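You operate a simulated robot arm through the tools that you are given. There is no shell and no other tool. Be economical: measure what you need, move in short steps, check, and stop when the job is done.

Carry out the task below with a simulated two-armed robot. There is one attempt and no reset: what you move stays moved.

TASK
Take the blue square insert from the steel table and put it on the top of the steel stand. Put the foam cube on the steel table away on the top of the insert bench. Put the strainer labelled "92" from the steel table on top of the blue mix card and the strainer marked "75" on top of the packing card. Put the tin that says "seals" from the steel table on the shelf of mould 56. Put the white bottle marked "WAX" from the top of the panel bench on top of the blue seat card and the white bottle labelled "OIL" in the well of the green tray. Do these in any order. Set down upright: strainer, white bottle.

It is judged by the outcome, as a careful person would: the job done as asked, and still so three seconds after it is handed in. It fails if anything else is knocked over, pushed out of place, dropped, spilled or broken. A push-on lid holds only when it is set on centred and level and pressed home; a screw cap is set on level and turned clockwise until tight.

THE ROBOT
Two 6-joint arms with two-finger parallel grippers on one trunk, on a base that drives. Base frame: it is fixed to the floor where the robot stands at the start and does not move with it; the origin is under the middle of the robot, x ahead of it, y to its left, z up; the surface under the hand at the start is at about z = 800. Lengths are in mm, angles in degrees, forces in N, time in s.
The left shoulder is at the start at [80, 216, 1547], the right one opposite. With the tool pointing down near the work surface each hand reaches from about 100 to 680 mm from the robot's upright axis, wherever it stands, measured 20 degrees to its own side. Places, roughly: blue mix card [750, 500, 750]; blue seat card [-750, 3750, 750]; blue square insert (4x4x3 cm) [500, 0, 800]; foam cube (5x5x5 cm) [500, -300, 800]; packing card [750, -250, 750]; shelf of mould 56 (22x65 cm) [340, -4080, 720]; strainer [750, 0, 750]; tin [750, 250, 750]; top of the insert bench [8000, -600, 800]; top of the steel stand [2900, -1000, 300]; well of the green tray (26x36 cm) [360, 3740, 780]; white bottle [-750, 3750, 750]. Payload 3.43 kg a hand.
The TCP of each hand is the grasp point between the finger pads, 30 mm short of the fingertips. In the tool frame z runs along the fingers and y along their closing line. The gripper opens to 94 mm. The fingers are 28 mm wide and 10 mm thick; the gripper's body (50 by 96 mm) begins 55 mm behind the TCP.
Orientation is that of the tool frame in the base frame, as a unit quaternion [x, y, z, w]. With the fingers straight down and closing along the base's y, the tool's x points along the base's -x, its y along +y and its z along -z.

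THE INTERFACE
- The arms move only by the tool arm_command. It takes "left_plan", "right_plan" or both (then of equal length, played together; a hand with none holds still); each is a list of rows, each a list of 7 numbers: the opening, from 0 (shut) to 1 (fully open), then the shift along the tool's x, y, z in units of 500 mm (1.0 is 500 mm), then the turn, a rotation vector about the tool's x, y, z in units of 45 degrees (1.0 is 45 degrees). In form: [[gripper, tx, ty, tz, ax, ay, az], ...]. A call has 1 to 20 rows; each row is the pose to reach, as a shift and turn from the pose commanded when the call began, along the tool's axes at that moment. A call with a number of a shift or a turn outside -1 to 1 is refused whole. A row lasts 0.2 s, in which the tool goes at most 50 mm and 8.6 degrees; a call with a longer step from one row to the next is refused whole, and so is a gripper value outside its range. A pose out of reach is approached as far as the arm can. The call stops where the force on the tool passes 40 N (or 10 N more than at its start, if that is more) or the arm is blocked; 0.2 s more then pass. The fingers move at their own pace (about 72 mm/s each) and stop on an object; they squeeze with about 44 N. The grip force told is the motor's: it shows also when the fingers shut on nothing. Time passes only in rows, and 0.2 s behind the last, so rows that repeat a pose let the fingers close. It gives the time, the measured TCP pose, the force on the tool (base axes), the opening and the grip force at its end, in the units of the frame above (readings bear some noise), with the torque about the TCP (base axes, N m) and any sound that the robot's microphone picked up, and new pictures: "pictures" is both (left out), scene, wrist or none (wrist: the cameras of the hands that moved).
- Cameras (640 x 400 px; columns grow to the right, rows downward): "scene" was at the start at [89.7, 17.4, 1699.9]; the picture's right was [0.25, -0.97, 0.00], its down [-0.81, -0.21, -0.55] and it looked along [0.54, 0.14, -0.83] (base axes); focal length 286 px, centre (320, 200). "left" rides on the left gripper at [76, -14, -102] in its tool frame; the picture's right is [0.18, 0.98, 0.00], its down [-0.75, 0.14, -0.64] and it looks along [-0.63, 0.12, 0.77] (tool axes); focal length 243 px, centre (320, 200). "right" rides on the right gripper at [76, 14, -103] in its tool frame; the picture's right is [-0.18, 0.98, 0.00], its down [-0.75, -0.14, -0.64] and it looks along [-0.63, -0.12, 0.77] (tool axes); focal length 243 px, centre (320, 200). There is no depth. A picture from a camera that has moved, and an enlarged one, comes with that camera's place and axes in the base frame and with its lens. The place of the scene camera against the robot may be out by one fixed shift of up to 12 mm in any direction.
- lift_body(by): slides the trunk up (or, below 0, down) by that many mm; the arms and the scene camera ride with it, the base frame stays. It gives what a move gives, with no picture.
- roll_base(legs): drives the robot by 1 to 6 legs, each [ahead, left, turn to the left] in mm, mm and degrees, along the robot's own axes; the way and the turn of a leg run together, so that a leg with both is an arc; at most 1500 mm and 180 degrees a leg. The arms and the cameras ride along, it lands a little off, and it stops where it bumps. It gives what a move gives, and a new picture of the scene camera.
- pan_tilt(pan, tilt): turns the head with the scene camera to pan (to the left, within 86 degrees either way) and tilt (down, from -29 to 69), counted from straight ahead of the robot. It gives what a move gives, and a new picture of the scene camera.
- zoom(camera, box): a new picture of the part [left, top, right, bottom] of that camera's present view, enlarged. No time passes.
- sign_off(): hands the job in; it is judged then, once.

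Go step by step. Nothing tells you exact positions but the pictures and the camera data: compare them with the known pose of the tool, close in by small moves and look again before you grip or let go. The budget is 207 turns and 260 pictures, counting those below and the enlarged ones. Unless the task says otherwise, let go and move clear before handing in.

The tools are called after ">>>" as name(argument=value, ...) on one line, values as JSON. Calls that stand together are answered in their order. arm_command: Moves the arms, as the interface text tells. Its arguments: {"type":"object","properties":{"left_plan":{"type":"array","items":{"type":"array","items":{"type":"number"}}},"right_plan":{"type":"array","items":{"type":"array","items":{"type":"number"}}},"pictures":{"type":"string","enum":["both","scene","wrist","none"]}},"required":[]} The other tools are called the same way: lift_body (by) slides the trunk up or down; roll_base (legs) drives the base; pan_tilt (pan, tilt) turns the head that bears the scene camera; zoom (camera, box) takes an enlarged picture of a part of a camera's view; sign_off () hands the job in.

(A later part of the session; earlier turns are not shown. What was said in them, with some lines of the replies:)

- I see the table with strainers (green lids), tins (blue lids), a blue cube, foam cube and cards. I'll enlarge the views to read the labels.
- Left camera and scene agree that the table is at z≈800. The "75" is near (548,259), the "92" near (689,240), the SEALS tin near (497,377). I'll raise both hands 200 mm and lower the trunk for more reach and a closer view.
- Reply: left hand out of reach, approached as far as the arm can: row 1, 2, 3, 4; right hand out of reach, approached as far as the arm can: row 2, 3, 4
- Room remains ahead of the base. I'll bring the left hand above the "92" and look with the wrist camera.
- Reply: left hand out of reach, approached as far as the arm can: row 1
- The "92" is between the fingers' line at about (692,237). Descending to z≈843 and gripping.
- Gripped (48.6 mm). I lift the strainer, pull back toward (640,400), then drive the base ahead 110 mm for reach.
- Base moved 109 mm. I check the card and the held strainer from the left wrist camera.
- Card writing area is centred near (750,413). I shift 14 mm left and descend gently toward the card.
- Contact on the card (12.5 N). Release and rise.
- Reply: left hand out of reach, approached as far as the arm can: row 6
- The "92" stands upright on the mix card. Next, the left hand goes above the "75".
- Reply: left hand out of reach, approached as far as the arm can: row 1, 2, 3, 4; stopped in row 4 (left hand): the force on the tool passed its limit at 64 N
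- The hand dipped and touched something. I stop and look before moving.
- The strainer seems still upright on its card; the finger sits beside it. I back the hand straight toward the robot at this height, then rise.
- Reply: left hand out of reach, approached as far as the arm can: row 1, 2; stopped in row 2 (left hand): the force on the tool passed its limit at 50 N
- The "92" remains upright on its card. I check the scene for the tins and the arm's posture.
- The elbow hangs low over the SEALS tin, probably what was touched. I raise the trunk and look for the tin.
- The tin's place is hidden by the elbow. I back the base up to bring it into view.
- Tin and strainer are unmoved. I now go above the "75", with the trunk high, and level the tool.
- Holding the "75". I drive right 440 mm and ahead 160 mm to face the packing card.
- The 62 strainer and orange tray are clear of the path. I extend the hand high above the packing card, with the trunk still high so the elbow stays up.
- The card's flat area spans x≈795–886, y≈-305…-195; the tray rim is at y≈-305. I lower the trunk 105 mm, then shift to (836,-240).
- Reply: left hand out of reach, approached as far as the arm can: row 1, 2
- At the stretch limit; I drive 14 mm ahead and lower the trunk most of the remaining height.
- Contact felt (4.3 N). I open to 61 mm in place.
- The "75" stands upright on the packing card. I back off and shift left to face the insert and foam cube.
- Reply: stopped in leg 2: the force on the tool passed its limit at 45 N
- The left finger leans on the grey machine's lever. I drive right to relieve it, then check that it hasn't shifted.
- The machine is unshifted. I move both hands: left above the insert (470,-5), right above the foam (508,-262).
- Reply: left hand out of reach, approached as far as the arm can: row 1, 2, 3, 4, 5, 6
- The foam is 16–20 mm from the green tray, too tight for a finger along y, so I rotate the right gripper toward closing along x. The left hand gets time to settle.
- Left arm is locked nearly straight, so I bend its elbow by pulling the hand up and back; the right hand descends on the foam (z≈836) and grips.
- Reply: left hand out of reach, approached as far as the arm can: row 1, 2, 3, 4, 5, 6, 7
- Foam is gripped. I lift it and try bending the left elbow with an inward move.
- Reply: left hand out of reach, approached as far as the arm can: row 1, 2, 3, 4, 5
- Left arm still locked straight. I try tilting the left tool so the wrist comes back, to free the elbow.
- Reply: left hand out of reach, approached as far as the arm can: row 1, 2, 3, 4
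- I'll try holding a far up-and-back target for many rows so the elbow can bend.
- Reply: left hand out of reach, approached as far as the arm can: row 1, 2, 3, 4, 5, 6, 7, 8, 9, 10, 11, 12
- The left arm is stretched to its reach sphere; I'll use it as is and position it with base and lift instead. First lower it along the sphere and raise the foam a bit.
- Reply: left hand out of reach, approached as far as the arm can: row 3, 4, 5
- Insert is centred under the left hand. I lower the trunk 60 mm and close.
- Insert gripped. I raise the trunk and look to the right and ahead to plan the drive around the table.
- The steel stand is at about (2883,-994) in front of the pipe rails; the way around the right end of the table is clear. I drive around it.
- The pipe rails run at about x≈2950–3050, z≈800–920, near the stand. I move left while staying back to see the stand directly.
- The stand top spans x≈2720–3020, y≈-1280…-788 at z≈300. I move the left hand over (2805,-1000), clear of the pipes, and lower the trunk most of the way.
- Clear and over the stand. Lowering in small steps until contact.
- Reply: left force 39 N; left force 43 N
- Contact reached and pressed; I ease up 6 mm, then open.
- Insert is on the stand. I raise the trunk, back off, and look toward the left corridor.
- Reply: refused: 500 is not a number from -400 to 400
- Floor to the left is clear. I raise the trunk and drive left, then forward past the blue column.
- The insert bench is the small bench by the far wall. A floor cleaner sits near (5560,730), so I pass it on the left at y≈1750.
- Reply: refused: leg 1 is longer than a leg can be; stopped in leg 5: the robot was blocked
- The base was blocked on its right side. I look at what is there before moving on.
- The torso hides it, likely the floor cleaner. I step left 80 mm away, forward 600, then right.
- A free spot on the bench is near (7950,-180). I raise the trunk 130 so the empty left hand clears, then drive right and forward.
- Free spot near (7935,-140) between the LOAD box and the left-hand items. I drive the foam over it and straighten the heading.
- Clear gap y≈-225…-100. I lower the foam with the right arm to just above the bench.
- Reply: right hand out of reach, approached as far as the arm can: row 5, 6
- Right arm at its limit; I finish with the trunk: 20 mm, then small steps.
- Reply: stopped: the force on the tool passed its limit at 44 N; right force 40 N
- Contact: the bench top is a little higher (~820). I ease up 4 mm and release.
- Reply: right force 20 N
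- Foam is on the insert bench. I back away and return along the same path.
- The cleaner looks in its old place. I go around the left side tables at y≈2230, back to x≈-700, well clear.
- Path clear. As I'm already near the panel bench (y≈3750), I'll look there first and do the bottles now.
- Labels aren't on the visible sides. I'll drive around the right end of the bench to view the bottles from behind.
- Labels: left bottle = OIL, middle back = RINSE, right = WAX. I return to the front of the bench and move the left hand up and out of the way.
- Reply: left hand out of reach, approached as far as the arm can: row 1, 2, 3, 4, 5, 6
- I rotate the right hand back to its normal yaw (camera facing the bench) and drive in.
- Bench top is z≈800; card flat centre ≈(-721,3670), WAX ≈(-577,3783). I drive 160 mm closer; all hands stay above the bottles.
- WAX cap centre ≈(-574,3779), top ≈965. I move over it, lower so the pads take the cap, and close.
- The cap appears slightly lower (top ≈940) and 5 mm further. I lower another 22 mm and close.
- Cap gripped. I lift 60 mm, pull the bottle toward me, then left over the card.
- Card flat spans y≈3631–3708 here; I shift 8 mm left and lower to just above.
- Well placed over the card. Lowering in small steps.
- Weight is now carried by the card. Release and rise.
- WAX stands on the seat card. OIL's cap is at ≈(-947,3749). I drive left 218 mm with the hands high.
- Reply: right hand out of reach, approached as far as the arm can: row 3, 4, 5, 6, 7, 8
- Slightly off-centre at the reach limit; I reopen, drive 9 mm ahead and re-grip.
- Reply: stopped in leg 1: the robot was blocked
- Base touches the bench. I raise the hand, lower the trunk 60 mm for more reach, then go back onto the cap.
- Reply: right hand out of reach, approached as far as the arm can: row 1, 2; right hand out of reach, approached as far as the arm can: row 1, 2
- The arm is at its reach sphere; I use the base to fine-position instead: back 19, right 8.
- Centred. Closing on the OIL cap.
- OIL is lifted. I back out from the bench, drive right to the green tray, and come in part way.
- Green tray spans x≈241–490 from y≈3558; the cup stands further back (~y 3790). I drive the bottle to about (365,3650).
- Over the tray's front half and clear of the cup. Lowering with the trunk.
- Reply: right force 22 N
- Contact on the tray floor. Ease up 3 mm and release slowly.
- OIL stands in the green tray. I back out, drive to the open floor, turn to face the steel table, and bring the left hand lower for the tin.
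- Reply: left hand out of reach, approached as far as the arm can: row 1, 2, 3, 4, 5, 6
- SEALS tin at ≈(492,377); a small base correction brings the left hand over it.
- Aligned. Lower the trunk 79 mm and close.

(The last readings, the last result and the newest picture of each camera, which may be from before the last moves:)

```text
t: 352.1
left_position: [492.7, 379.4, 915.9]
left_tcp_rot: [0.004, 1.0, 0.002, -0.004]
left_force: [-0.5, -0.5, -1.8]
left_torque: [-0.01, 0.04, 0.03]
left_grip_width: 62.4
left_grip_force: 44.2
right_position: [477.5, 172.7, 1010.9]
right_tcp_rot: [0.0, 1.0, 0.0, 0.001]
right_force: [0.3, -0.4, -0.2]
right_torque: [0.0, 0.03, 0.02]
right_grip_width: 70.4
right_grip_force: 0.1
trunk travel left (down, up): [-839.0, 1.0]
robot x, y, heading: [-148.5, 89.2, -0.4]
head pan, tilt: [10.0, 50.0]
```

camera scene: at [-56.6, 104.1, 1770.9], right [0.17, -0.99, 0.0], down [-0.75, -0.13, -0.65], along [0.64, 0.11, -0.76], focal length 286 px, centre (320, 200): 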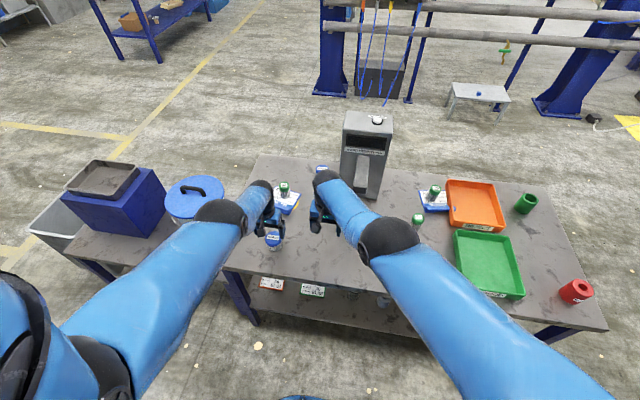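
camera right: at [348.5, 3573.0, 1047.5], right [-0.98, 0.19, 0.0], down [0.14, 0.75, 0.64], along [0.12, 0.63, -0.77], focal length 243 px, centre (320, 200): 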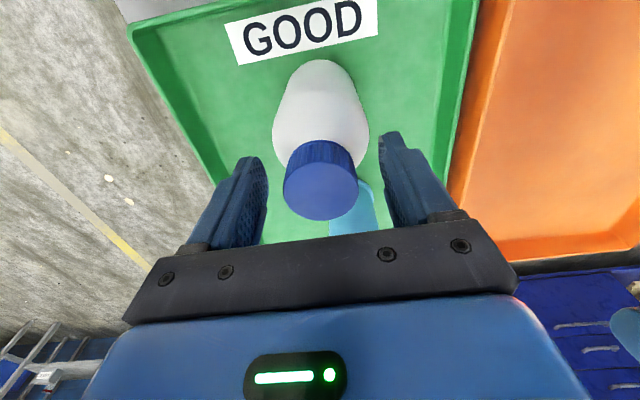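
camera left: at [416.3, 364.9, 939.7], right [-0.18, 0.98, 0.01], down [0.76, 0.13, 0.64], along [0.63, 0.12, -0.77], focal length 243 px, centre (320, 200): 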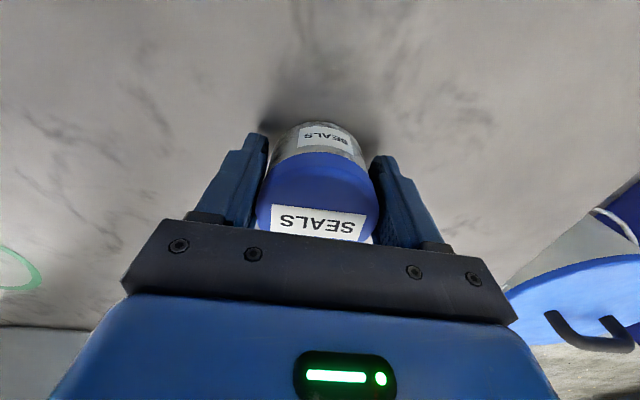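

Tin is held. I back away and drive right toward the moulds, then look.

>>> roll_base(legs=[[-450, 0, 0.4], [0, -1450, 0], [0, -1350, 0]])

>>> pan_tilt(pan=-45, tilt=30)

```text
t: 367.9
left_position: [2.5, -2440.2, 916.5]
left_tcp_rot: [0.027, 1.0, 0.003, -0.003]
left_force: [-0.3, -0.1, -0.5]
left_torque: [-0.02, 0.0, 0.02]
left_grip_width: 62.2
left_grip_force: 43.9
right_position: [-23.5, -2646.5, 1011.0]
right_tcp_rot: [0.022, 1.0, -0.001, 0.002]
right_force: [0.2, 0.9, -0.5]
right_torque: [-0.03, -0.01, 0.0]
right_grip_width: 70.5
right_grip_force: 0.2
trunk travel left (down, up): [-839.0, 1.0]
robot x, y, heading: [-648.5, -2704.2, -2.8]
head pan, tilt: [10.0, 50.0]
camera scene: at [-550.2, -2692.0, 1770.2], right [0.13, -0.99, 0.0], down [-0.76, -0.1, -0.64], along [0.64, 0.08, -0.77], focal length 286 px, centre (320, 200)
```

scene: 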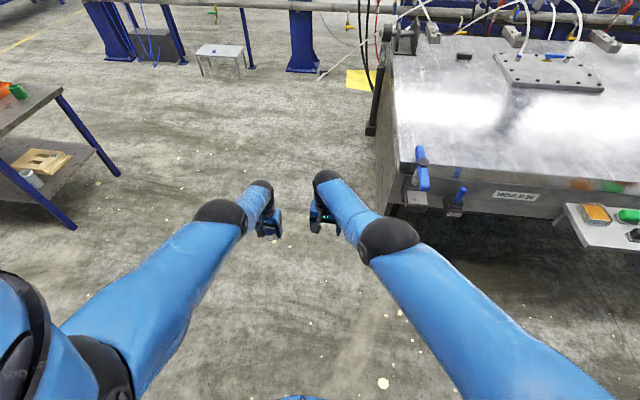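

```text
t: 369.2
left_position: [3.1, -2441.0, 917.0]
left_tcp_rot: [0.025, 1.0, 0.003, -0.003]
left_force: [-0.2, 0.7, -2.1]
left_torque: [0.03, 0.05, 0.0]
left_grip_width: 62.2
left_grip_force: 43.9
right_position: [-23.4, -2646.9, 1009.7]
right_tcp_rot: [0.022, 1.0, 0.0, 0.002]
right_force: [-0.4, 0.0, -0.2]
right_torque: [0.0, 0.0, 0.05]
right_grip_width: 70.5
right_grip_force: 0.1
trunk travel left (down, up): [-839.0, 1.0]
robot x, y, heading: [-650.1, -2702.0, -2.6]
head pan, tilt: [-45.0, 30.0]
camera scene: at [-565.6, -2769.8, 1799.7], right [-0.74, -0.67, 0.0], down [-0.34, 0.37, -0.87], along [0.58, -0.64, -0.5], focal length 286 px, centre (320, 200)
```

scene: 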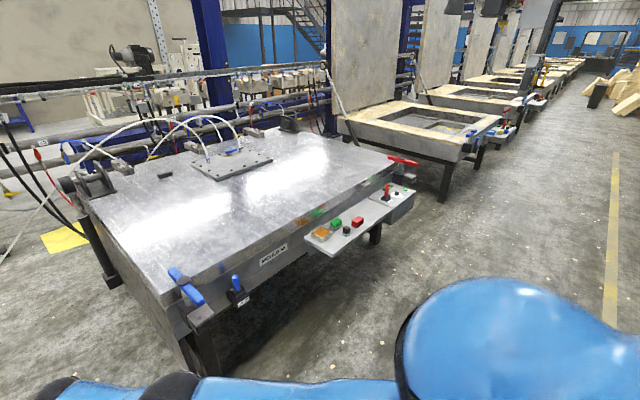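

>>> zoom(camera="scene", box=[250, 150, 430, 280])

>>> zoom(camera="scene", box=[430, 80, 570, 180])

```text
3.08 times, centred on (340, 215) of scene
camera zoom: at [-565.6, -2769.8, 1799.7], right [-0.74, -0.67, 0.0], down [-0.34, 0.37, -0.87], along [0.58, -0.64, -0.5], focal length 879 px, centre (258, 154)
```

zoom: 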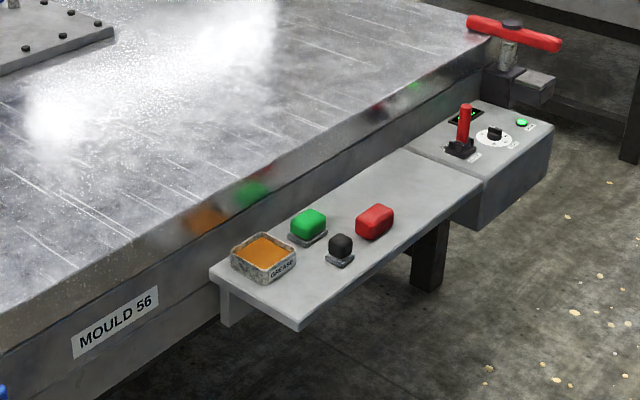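

```text
4.00 times, centred on (500, 130) of scene
camera zoom: at [-565.6, -2769.8, 1799.7], right [-0.74, -0.67, 0.0], down [-0.34, 0.37, -0.87], along [0.58, -0.64, -0.5], focal length 1142 px, centre (-400, 480)
```

zoom: 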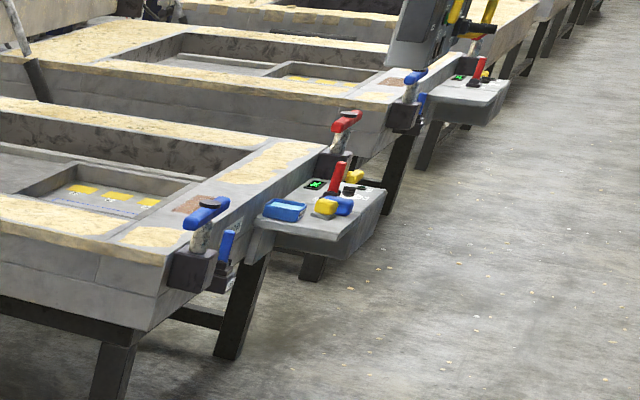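

This nearest one is MOULD 56; its shelf spans x≈205–445, y≈-3735…-4402, z≈720, with a free area around (320,-4260). To keep my right hand off the lever box I'll approach turned 45° right.

>>> roll_base(legs=[[0, -1310, 2.6], [0, 0, -45]])

>>> pan_tilt(pan=20, tilt=45)

```text
t: 377.8
left_position: [-40.2, -4263.6, 915.2]
left_tcp_rot: [0.401, 0.916, 0.004, -0.002]
left_force: [0.3, 0.7, -0.8]
left_torque: [-0.01, 0.01, 0.0]
left_grip_width: 62.2
left_grip_force: 43.8
right_position: [-201.0, -4392.9, 1010.6]
right_tcp_rot: [0.397, 0.918, -0.001, 0.001]
right_force: [0.0, 0.2, -0.7]
right_torque: [-0.03, 0.01, 0.01]
right_grip_width: 70.0
right_grip_force: 0.0
trunk travel left (down, up): [-839.0, 1.0]
robot x, y, heading: [-686.0, -3996.8, -47.1]
head pan, tilt: [-45.0, 30.0]
camera scene: at [-678.3, -4108.0, 1799.8], right [-1.0, 0.04, 0.0], down [0.02, 0.5, -0.87], along [-0.03, -0.87, -0.5], focal length 286 px, centre (320, 200)
```

scene: 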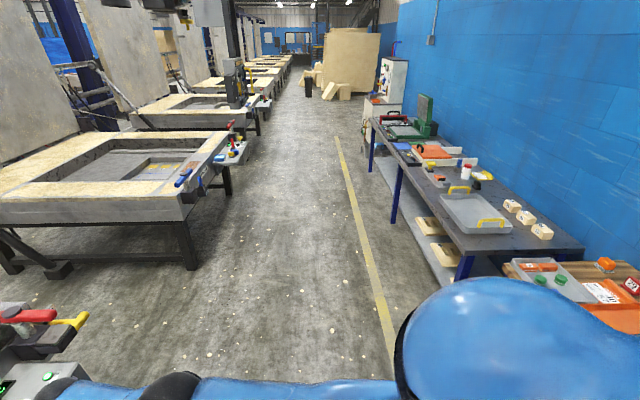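

```text
t: 379.1
left_position: [-40.2, -4264.0, 915.9]
left_tcp_rot: [0.401, 0.916, 0.004, -0.002]
left_force: [-0.4, -0.2, -1.4]
left_torque: [-0.03, -0.01, 0.02]
left_grip_width: 62.2
left_grip_force: 43.8
right_position: [-201.7, -4393.7, 1010.5]
right_tcp_rot: [0.397, 0.918, -0.001, 0.001]
right_force: [-0.4, -0.7, 0.9]
right_torque: [-0.02, 0.01, -0.03]
right_grip_width: 70.2
right_grip_force: 0.2
trunk travel left (down, up): [-839.0, 1.0]
robot x, y, heading: [-685.3, -3996.3, -46.7]
head pan, tilt: [20.0, 45.0]
camera scene: at [-603.2, -4055.4, 1777.1], right [-0.45, -0.89, 0.0], down [-0.63, 0.32, -0.71], along [0.63, -0.32, -0.71], focal length 286 px, centre (320, 200)
```

scene: 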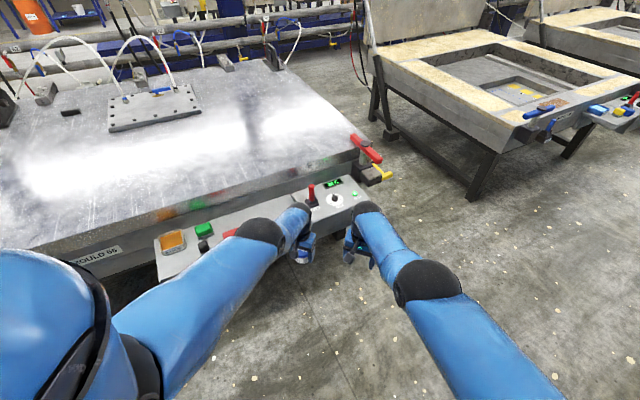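

I move in 300 mm toward the shelf, keeping height, and check with the wrist camera.

>>> roll_base(legs=[[203, 221, 0]])

>>> zoom(camera="left", box=[0, 0, 640, 400])

```text
t: 381.2
left_position: [256.6, -4267.9, 917.0]
left_tcp_rot: [0.402, 0.916, 0.005, -0.001]
left_force: [1.1, -0.7, -0.9]
left_torque: [0.01, -0.03, 0.0]
left_grip_width: 62.1
left_grip_force: 44.2
right_position: [93.3, -4396.0, 1011.7]
right_tcp_rot: [0.399, 0.917, -0.001, 0.003]
right_force: [-1.1, -0.3, 0.4]
right_torque: [-0.01, -0.02, -0.03]
right_grip_width: 70.2
right_grip_force: 0.1
trunk travel left (down, up): [-839.0, 1.0]
robot x, y, heading: [-388.3, -3998.8, -47.4]
head pan, tilt: [20.0, 45.0]
camera scene: at [-309.5, -4056.8, 1777.5], right [-0.46, -0.89, 0.0], down [-0.63, 0.32, -0.71], along [0.63, -0.32, -0.71], focal length 286 px, centre (320, 200)
```

scene: 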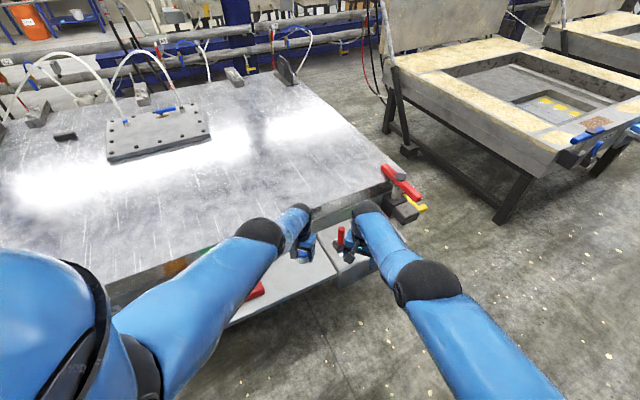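

```text
1.00 times, centred on (320, 200) of left (not enlarged: the box is as wide or as high as the picture)
camera zoom: at [192.6, -4221.2, 1019.7], right [0.6, 0.8, 0.01], down [0.61, -0.47, 0.64], along [0.51, -0.38, -0.77], focal length 243 px, centre (320, 200)
```

zoom: 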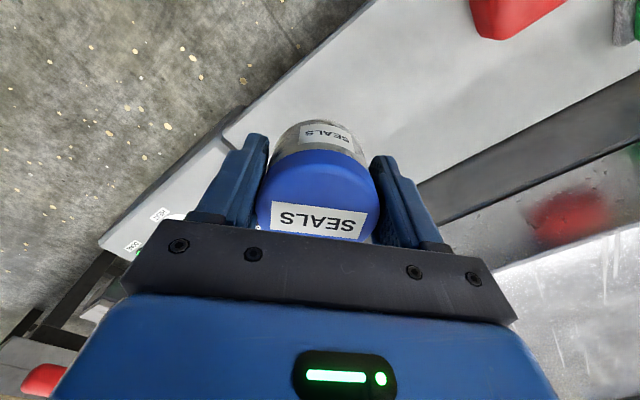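

Shelf edges confirmed: x≈221–456; red block ends near y≈-4110. I move the tin to about (330,-4250) and lower.

>>> roll_base(legs=[[36, 66, 0]])

>>> lift_body(by=-100)

>>> zoom(camera="left", box=[0, 0, 640, 400])

```text
t: 382.2
left_position: [318.8, -4251.4, 921.6]
left_tcp_rot: [0.404, 0.915, 0.007, 0.001]
left_force: [-1.1, -0.5, -0.5]
left_torque: [0.0, -0.01, -0.02]
left_grip_width: 61.9
left_grip_force: 43.9
right_position: [157.0, -4381.4, 1014.4]
right_tcp_rot: [0.399, 0.917, 0.002, 0.005]
right_force: [0.0, 0.3, 0.3]
right_torque: [0.01, -0.1, -0.01]
right_grip_width: 70.5
right_grip_force: 0.0
trunk travel left (down, up): [-839.0, 1.0]
robot x, y, heading: [-315.3, -3979.1, -47.3]
head pan, tilt: [20.0, 45.0]
camera scene: at [-249.8, -4043.4, 1778.0], right [-0.46, -0.89, -0.01], down [-0.62, 0.33, -0.71], along [0.64, -0.32, -0.7], focal length 286 px, centre (320, 200)
```

scene: 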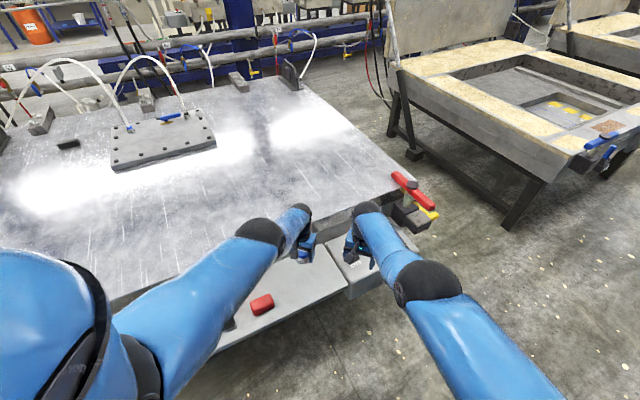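

```text
t: 383.6
left_position: [326.9, -4251.6, 816.4]
left_tcp_rot: [0.404, 0.915, 0.006, -0.002]
left_force: [-0.9, 0.3, -1.9]
left_torque: [0.01, 0.0, -0.01]
left_grip_width: 62.0
left_grip_force: 43.8
right_position: [164.8, -4380.1, 910.9]
right_tcp_rot: [0.4, 0.916, -0.001, 0.002]
right_force: [0.4, 0.2, -0.6]
right_torque: [-0.01, -0.03, 0.04]
right_grip_width: 70.4
right_grip_force: 0.0
trunk travel left (down, up): [-739.0, 101.0]
robot x, y, heading: [-319.6, -3978.7, -47.5]
head pan, tilt: [20.0, 45.0]
```

```text
1.00 times, centred on (320, 200) of left (not enlarged: the box is as wide or as high as the picture)
camera zoom: at [264.1, -4205.0, 918.8], right [0.6, 0.8, 0.01], down [0.61, -0.47, 0.64], along [0.51, -0.38, -0.77], focal length 243 px, centre (320, 200)
```

zoom: 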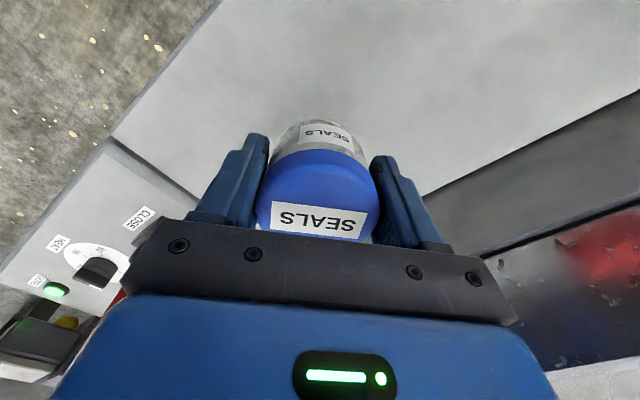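

>>> lift_body(by=-28)

>>> lift_body(by=-6)

>>> zoom(camera="left", box=[200, 60, 440, 220])

```text
t: 384.3
left_position: [325.8, -4250.9, 788.5]
left_tcp_rot: [0.404, 0.915, 0.004, -0.003]
left_force: [-1.0, 1.0, -1.2]
left_torque: [0.01, 0.02, -0.02]
left_grip_width: 62.0
left_grip_force: 43.5
right_position: [165.2, -4379.9, 882.3]
right_tcp_rot: [0.399, 0.917, -0.001, 0.0]
right_force: [-0.1, 0.3, 0.3]
right_torque: [-0.01, -0.01, 0.0]
right_grip_width: 70.3
right_grip_force: 0.1
trunk travel left (down, up): [-711.0, 129.0]
robot x, y, heading: [-317.4, -3978.8, -47.1]
head pan, tilt: [20.0, 45.0]
```

```text
t: 384.8
left_position: [329.0, -4251.6, 780.5]
left_tcp_rot: [0.403, 0.915, 0.003, -0.003]
left_force: [0.5, -0.2, -2.3]
left_torque: [-0.03, 0.06, 0.0]
left_grip_width: 62.2
left_grip_force: 43.9
right_position: [167.4, -4379.4, 875.2]
right_tcp_rot: [0.399, 0.917, -0.002, 0.001]
right_force: [0.4, -0.4, 0.0]
right_torque: [0.0, -0.05, -0.02]
right_grip_width: 70.4
right_grip_force: 0.2
trunk travel left (down, up): [-705.0, 135.0]
robot x, y, heading: [-320.9, -3982.6, -47.3]
head pan, tilt: [20.0, 45.0]
```

```text
2.50 times, centred on (320, 140) of left
camera zoom: at [265.6, -4204.9, 883.6], right [0.6, 0.8, 0.01], down [0.61, -0.47, 0.64], along [0.51, -0.38, -0.77], focal length 606 px, centre (320, 350)
```

zoom: 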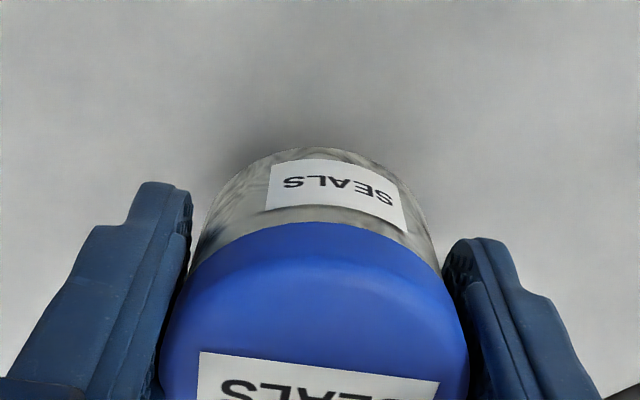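

Still above the shelf; continuing down in small steps.

>>> lift_body(by=-5)

>>> lift_body(by=-4)

```text
t: 385.4
left_position: [328.3, -4250.2, 775.7]
left_tcp_rot: [0.403, 0.915, 0.004, -0.003]
left_force: [0.6, 0.4, -0.9]
left_torque: [0.03, 0.03, -0.02]
left_grip_width: 62.1
left_grip_force: 43.9
right_position: [165.9, -4380.6, 871.3]
right_tcp_rot: [0.399, 0.917, -0.001, 0.0]
right_force: [0.4, -0.4, 0.3]
right_torque: [0.03, -0.01, 0.04]
right_grip_width: 70.7
right_grip_force: 0.0
trunk travel left (down, up): [-700.0, 140.0]
robot x, y, heading: [-315.1, -3977.5, -47.2]
head pan, tilt: [20.0, 45.0]
```

```text
t: 385.9
left_position: [327.2, -4250.3, 772.5]
left_tcp_rot: [0.403, 0.915, 0.005, -0.003]
left_force: [-0.7, 0.6, -2.2]
left_torque: [0.01, 0.01, 0.0]
left_grip_width: 62.0
left_grip_force: 43.3
right_position: [166.1, -4381.3, 867.0]
right_tcp_rot: [0.4, 0.917, -0.001, 0.0]
right_force: [0.7, 0.8, -0.9]
right_torque: [0.0, 0.0, -0.03]
right_grip_width: 70.5
right_grip_force: 0.0
trunk travel left (down, up): [-696.0, 144.0]
robot x, y, heading: [-318.7, -3981.4, -47.3]
head pan, tilt: [20.0, 45.0]
```

>>> lift_body(by=-4)

>>> lift_body(by=-3)

```text
t: 386.4
left_position: [327.2, -4250.2, 768.4]
left_tcp_rot: [0.403, 0.915, 0.004, -0.003]
left_force: [0.9, -0.4, -1.9]
left_torque: [0.02, -0.04, 0.02]
left_grip_width: 61.8
left_grip_force: 43.7
right_position: [167.6, -4380.7, 863.7]
right_tcp_rot: [0.4, 0.917, -0.002, 0.001]
right_force: [-0.3, -0.4, 0.5]
right_torque: [-0.01, -0.03, 0.0]
right_grip_width: 70.7
right_grip_force: 0.0
trunk travel left (down, up): [-692.0, 148.0]
robot x, y, heading: [-316.6, -3976.7, -47.1]
head pan, tilt: [20.0, 45.0]
```

```text
t: 386.9
left_position: [328.2, -4251.5, 765.7]
left_tcp_rot: [0.403, 0.915, 0.005, -0.003]
left_force: [0.0, 0.5, -0.8]
left_torque: [0.0, 0.0, -0.01]
left_grip_width: 62.1
left_grip_force: 44.0
right_position: [166.2, -4380.9, 860.2]
right_tcp_rot: [0.4, 0.916, -0.001, 0.001]
right_force: [0.2, -0.2, 0.2]
right_torque: [-0.01, 0.04, 0.02]
right_grip_width: 70.9
right_grip_force: 0.0
trunk travel left (down, up): [-689.0, 151.0]
robot x, y, heading: [-318.3, -3978.1, -47.4]
head pan, tilt: [20.0, 45.0]
```

>>> lift_body(by=-3)

>>> lift_body(by=-3)

>>> zoom(camera="left", box=[200, 60, 440, 220])

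```text
t: 387.5
left_position: [327.9, -4252.4, 762.4]
left_tcp_rot: [0.404, 0.915, 0.004, -0.004]
left_force: [0.1, 0.1, -1.9]
left_torque: [0.0, 0.03, 0.0]
left_grip_width: 61.9
left_grip_force: 43.8
right_position: [165.4, -4379.9, 856.9]
right_tcp_rot: [0.399, 0.917, -0.001, 0.001]
right_force: [0.1, 0.4, 0.7]
right_torque: [0.01, 0.01, 0.04]
right_grip_width: 70.4
right_grip_force: 0.0
trunk travel left (down, up): [-686.0, 154.0]
robot x, y, heading: [-320.1, -3980.9, -47.2]
head pan, tilt: [20.0, 45.0]
```

```text
t: 388.0
left_position: [328.7, -4250.5, 760.2]
left_tcp_rot: [0.404, 0.915, 0.004, -0.003]
left_force: [-1.2, 0.6, -2.4]
left_torque: [0.0, 0.03, 0.02]
left_grip_width: 62.0
left_grip_force: 43.7
right_position: [165.5, -4379.7, 854.5]
right_tcp_rot: [0.4, 0.917, -0.002, 0.001]
right_force: [0.4, -0.3, 0.4]
right_torque: [-0.01, 0.02, 0.03]
right_grip_width: 70.8
right_grip_force: 0.0
trunk travel left (down, up): [-683.0, 157.0]
robot x, y, heading: [-321.6, -3980.2, -47.2]
head pan, tilt: [20.0, 45.0]
```

```text
2.50 times, centred on (320, 140) of left
camera zoom: at [265.4, -4204.6, 861.8], right [0.6, 0.8, 0.01], down [0.61, -0.47, 0.64], along [0.51, -0.38, -0.77], focal length 606 px, centre (320, 350)
```

zoom: 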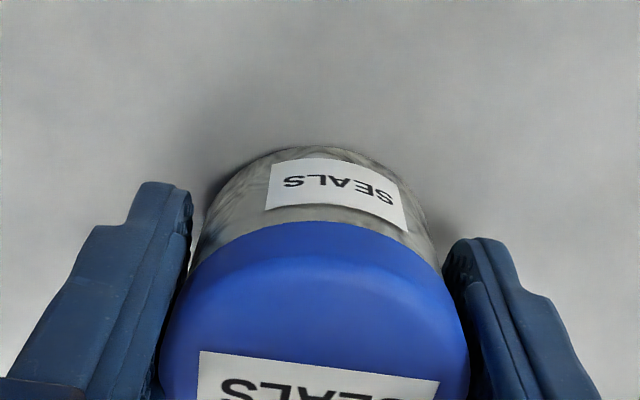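

>>> lift_body(by=-2.5)

>>> lift_body(by=-2)

```text
t: 388.5
left_position: [328.8, -4251.0, 758.9]
left_tcp_rot: [0.403, 0.915, 0.004, -0.003]
left_force: [-1.5, 1.1, 3.5]
left_torque: [-0.08, 0.14, 0.0]
left_grip_width: 62.1
left_grip_force: 43.5
right_position: [166.5, -4379.0, 852.0]
right_tcp_rot: [0.399, 0.917, -0.002, 0.001]
right_force: [0.1, 0.0, -0.3]
right_torque: [0.0, -0.01, -0.01]
right_grip_width: 70.5
right_grip_force: 0.1
trunk travel left (down, up): [-680.0, 160.0]
robot x, y, heading: [-321.3, -3981.1, -47.2]
head pan, tilt: [20.0, 45.0]
```

```text
t: 389.0
left_position: [327.1, -4250.6, 758.6]
left_tcp_rot: [0.404, 0.915, 0.004, -0.001]
left_force: [-0.1, 0.9, 14.1]
left_torque: [-0.12, 0.35, -0.02]
left_grip_width: 61.9
left_grip_force: 43.6
right_position: [164.8, -4378.6, 850.6]
right_tcp_rot: [0.4, 0.917, -0.001, 0.002]
right_force: [0.7, 0.2, -1.0]
right_torque: [0.01, 0.01, -0.04]
right_grip_width: 70.5
right_grip_force: 0.0
trunk travel left (down, up): [-678.0, 162.0]
robot x, y, heading: [-319.4, -3982.1, -47.1]
head pan, tilt: [20.0, 45.0]
```

Contact with the shelf. Ease up 1.5 mm, open, and rise.

>>> lift_body(by=1.5)

>>> arm_command(left_plan=[[0.75, 0, 0, 0, 0, 0, 0], [0.9, 0, 0, 0, 0, 0, 0], [0.9, 0, 0, 0, 0, 0, 0]], pictures="none")

>>> lift_body(by=155)

>>> zoom(camera="left", box=[0, 0, 640, 400])

```text
t: 389.5
left_position: [327.8, -4251.2, 757.1]
left_tcp_rot: [0.404, 0.915, 0.003, -0.001]
left_force: [3.0, -0.7, 10.2]
left_torque: [-0.24, 0.09, 0.07]
left_grip_width: 61.7
left_grip_force: 44.2
right_position: [164.3, -4379.7, 850.7]
right_tcp_rot: [0.399, 0.917, -0.001, 0.001]
right_force: [0.4, 0.1, 0.0]
right_torque: [-0.01, 0.02, -0.01]
right_grip_width: 70.4
right_grip_force: 0.0
trunk travel left (down, up): [-680.0, 160.0]
robot x, y, heading: [-315.8, -3981.7, -47.6]
head pan, tilt: [20.0, 45.0]
```

```text
t: 390.3
left_position: [327.8, -4250.4, 755.9]
left_tcp_rot: [0.404, 0.915, 0.004, -0.003]
left_force: [0.5, 0.7, -0.1]
left_torque: [0.01, -0.03, 0.01]
left_grip_width: 84.8
left_grip_force: 0.1
right_position: [165.7, -4379.5, 851.6]
right_tcp_rot: [0.399, 0.917, -0.001, 0.001]
right_force: [0.0, 1.0, 0.8]
right_torque: [0.0, -0.01, 0.0]
right_grip_width: 70.3
right_grip_force: 0.1
trunk travel left (down, up): [-680.0, 160.0]
robot x, y, heading: [-317.4, -3981.0, -47.3]
head pan, tilt: [20.0, 45.0]
```

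```text
t: 392.1
left_position: [328.5, -4250.9, 911.4]
left_tcp_rot: [0.403, 0.915, 0.004, -0.004]
left_force: [0.2, -0.6, -0.2]
left_torque: [0.01, 0.03, 0.0]
left_grip_width: 84.9
left_grip_force: 0.2
right_position: [165.7, -4379.0, 1006.6]
right_tcp_rot: [0.399, 0.917, -0.002, 0.001]
right_force: [-0.2, 0.3, -0.3]
right_torque: [-0.03, -0.02, 0.0]
right_grip_width: 70.6
right_grip_force: 0.0
trunk travel left (down, up): [-835.0, 5.0]
robot x, y, heading: [-319.9, -3979.9, -47.0]
head pan, tilt: [20.0, 45.0]
```

```text
1.00 times, centred on (320, 200) of left (not enlarged: the box is as wide or as high as the picture)
camera zoom: at [265.2, -4204.5, 1014.0], right [0.6, 0.8, 0.01], down [0.61, -0.47, 0.64], along [0.51, -0.38, -0.77], focal length 243 px, centre (320, 200)
```

zoom: 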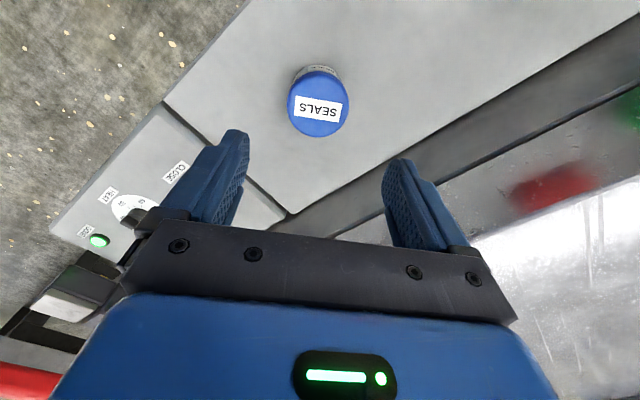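

The SEALS tin stands on the shelf of mould 56. I back clear and take a last look.

>>> roll_base(legs=[[-350, -150, 0]])

>>> zoom(camera="scene", box=[160, 120, 420, 320])

```text
t: 394.6
left_position: [-23.8, -4084.5, 909.8]
left_tcp_rot: [0.401, 0.916, 0.004, -0.004]
left_force: [0.0, -0.9, -0.5]
left_torque: [0.03, 0.01, 0.02]
left_grip_width: 84.7
left_grip_force: 0.2
right_position: [-183.9, -4214.3, 1004.7]
right_tcp_rot: [0.396, 0.918, -0.001, 0.0]
right_force: [0.1, -0.2, -0.3]
right_torque: [-0.03, 0.04, 0.03]
right_grip_width: 70.4
right_grip_force: 0.0
trunk travel left (down, up): [-835.0, 5.0]
robot x, y, heading: [-674.2, -3817.3, -46.8]
head pan, tilt: [20.0, 45.0]
camera scene: at [-584.4, -3878.3, 1772.7], right [-0.45, -0.89, 0.0], down [-0.63, 0.32, -0.7], along [0.63, -0.32, -0.71], focal length 286 px, centre (320, 200)
```

scene: 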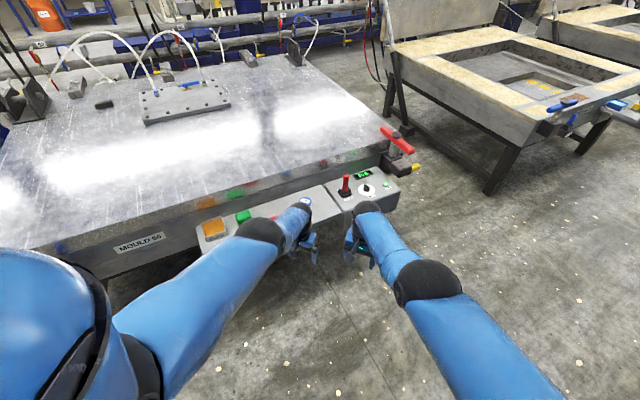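

```text
2.00 times, centred on (290, 220) of scene
camera zoom: at [-584.4, -3878.3, 1772.7], right [-0.45, -0.89, 0.0], down [-0.63, 0.32, -0.7], along [0.63, -0.32, -0.71], focal length 571 px, centre (380, 160)
```

zoom: 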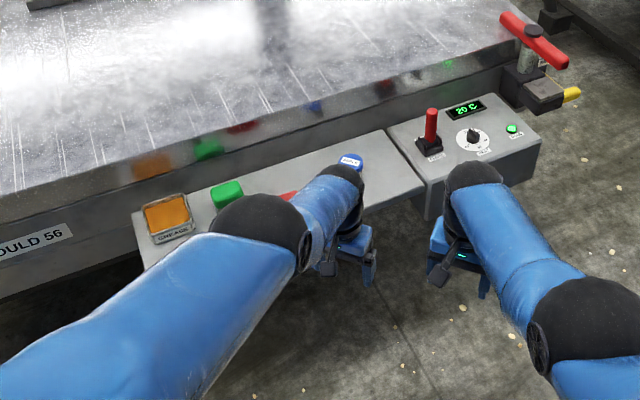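

All seven items are in place and both hands are clear, so I hand in the job.

>>> sign_off()

```text
The job is handed in.
```

The job is handed in: all seven items are where you asked, with both strainers and both white bottles upright.

- **Insert:** on the top of the steel stand.
- **Foam cube:** on the top of the insert bench.
- **Strainers:** "92" on the blue mix card and "75" on the packing card.
- **Tin:** "seals" on the shelf of mould 56.
- **Bottles:** "WAX" on the blue seat card and "OIL" in the well of the green tray.

There were four contacts along the way:

- **Near the mix card:** the left arm met something just after the "92" was set down. The strainer, card and seals tin looked unmoved afterwards.
- **Grey machine:** the left finger pressed its lever. It looked unshifted.
- **Insert bench:** the base was blocked on the way there, probably by the floor cleaner. I never saw the contact, but the cleaner looked to be in its old place from a distance.
- **Panel bench:** the base touched it while I reached for the "OIL" bottle. I saw nothing out of place.
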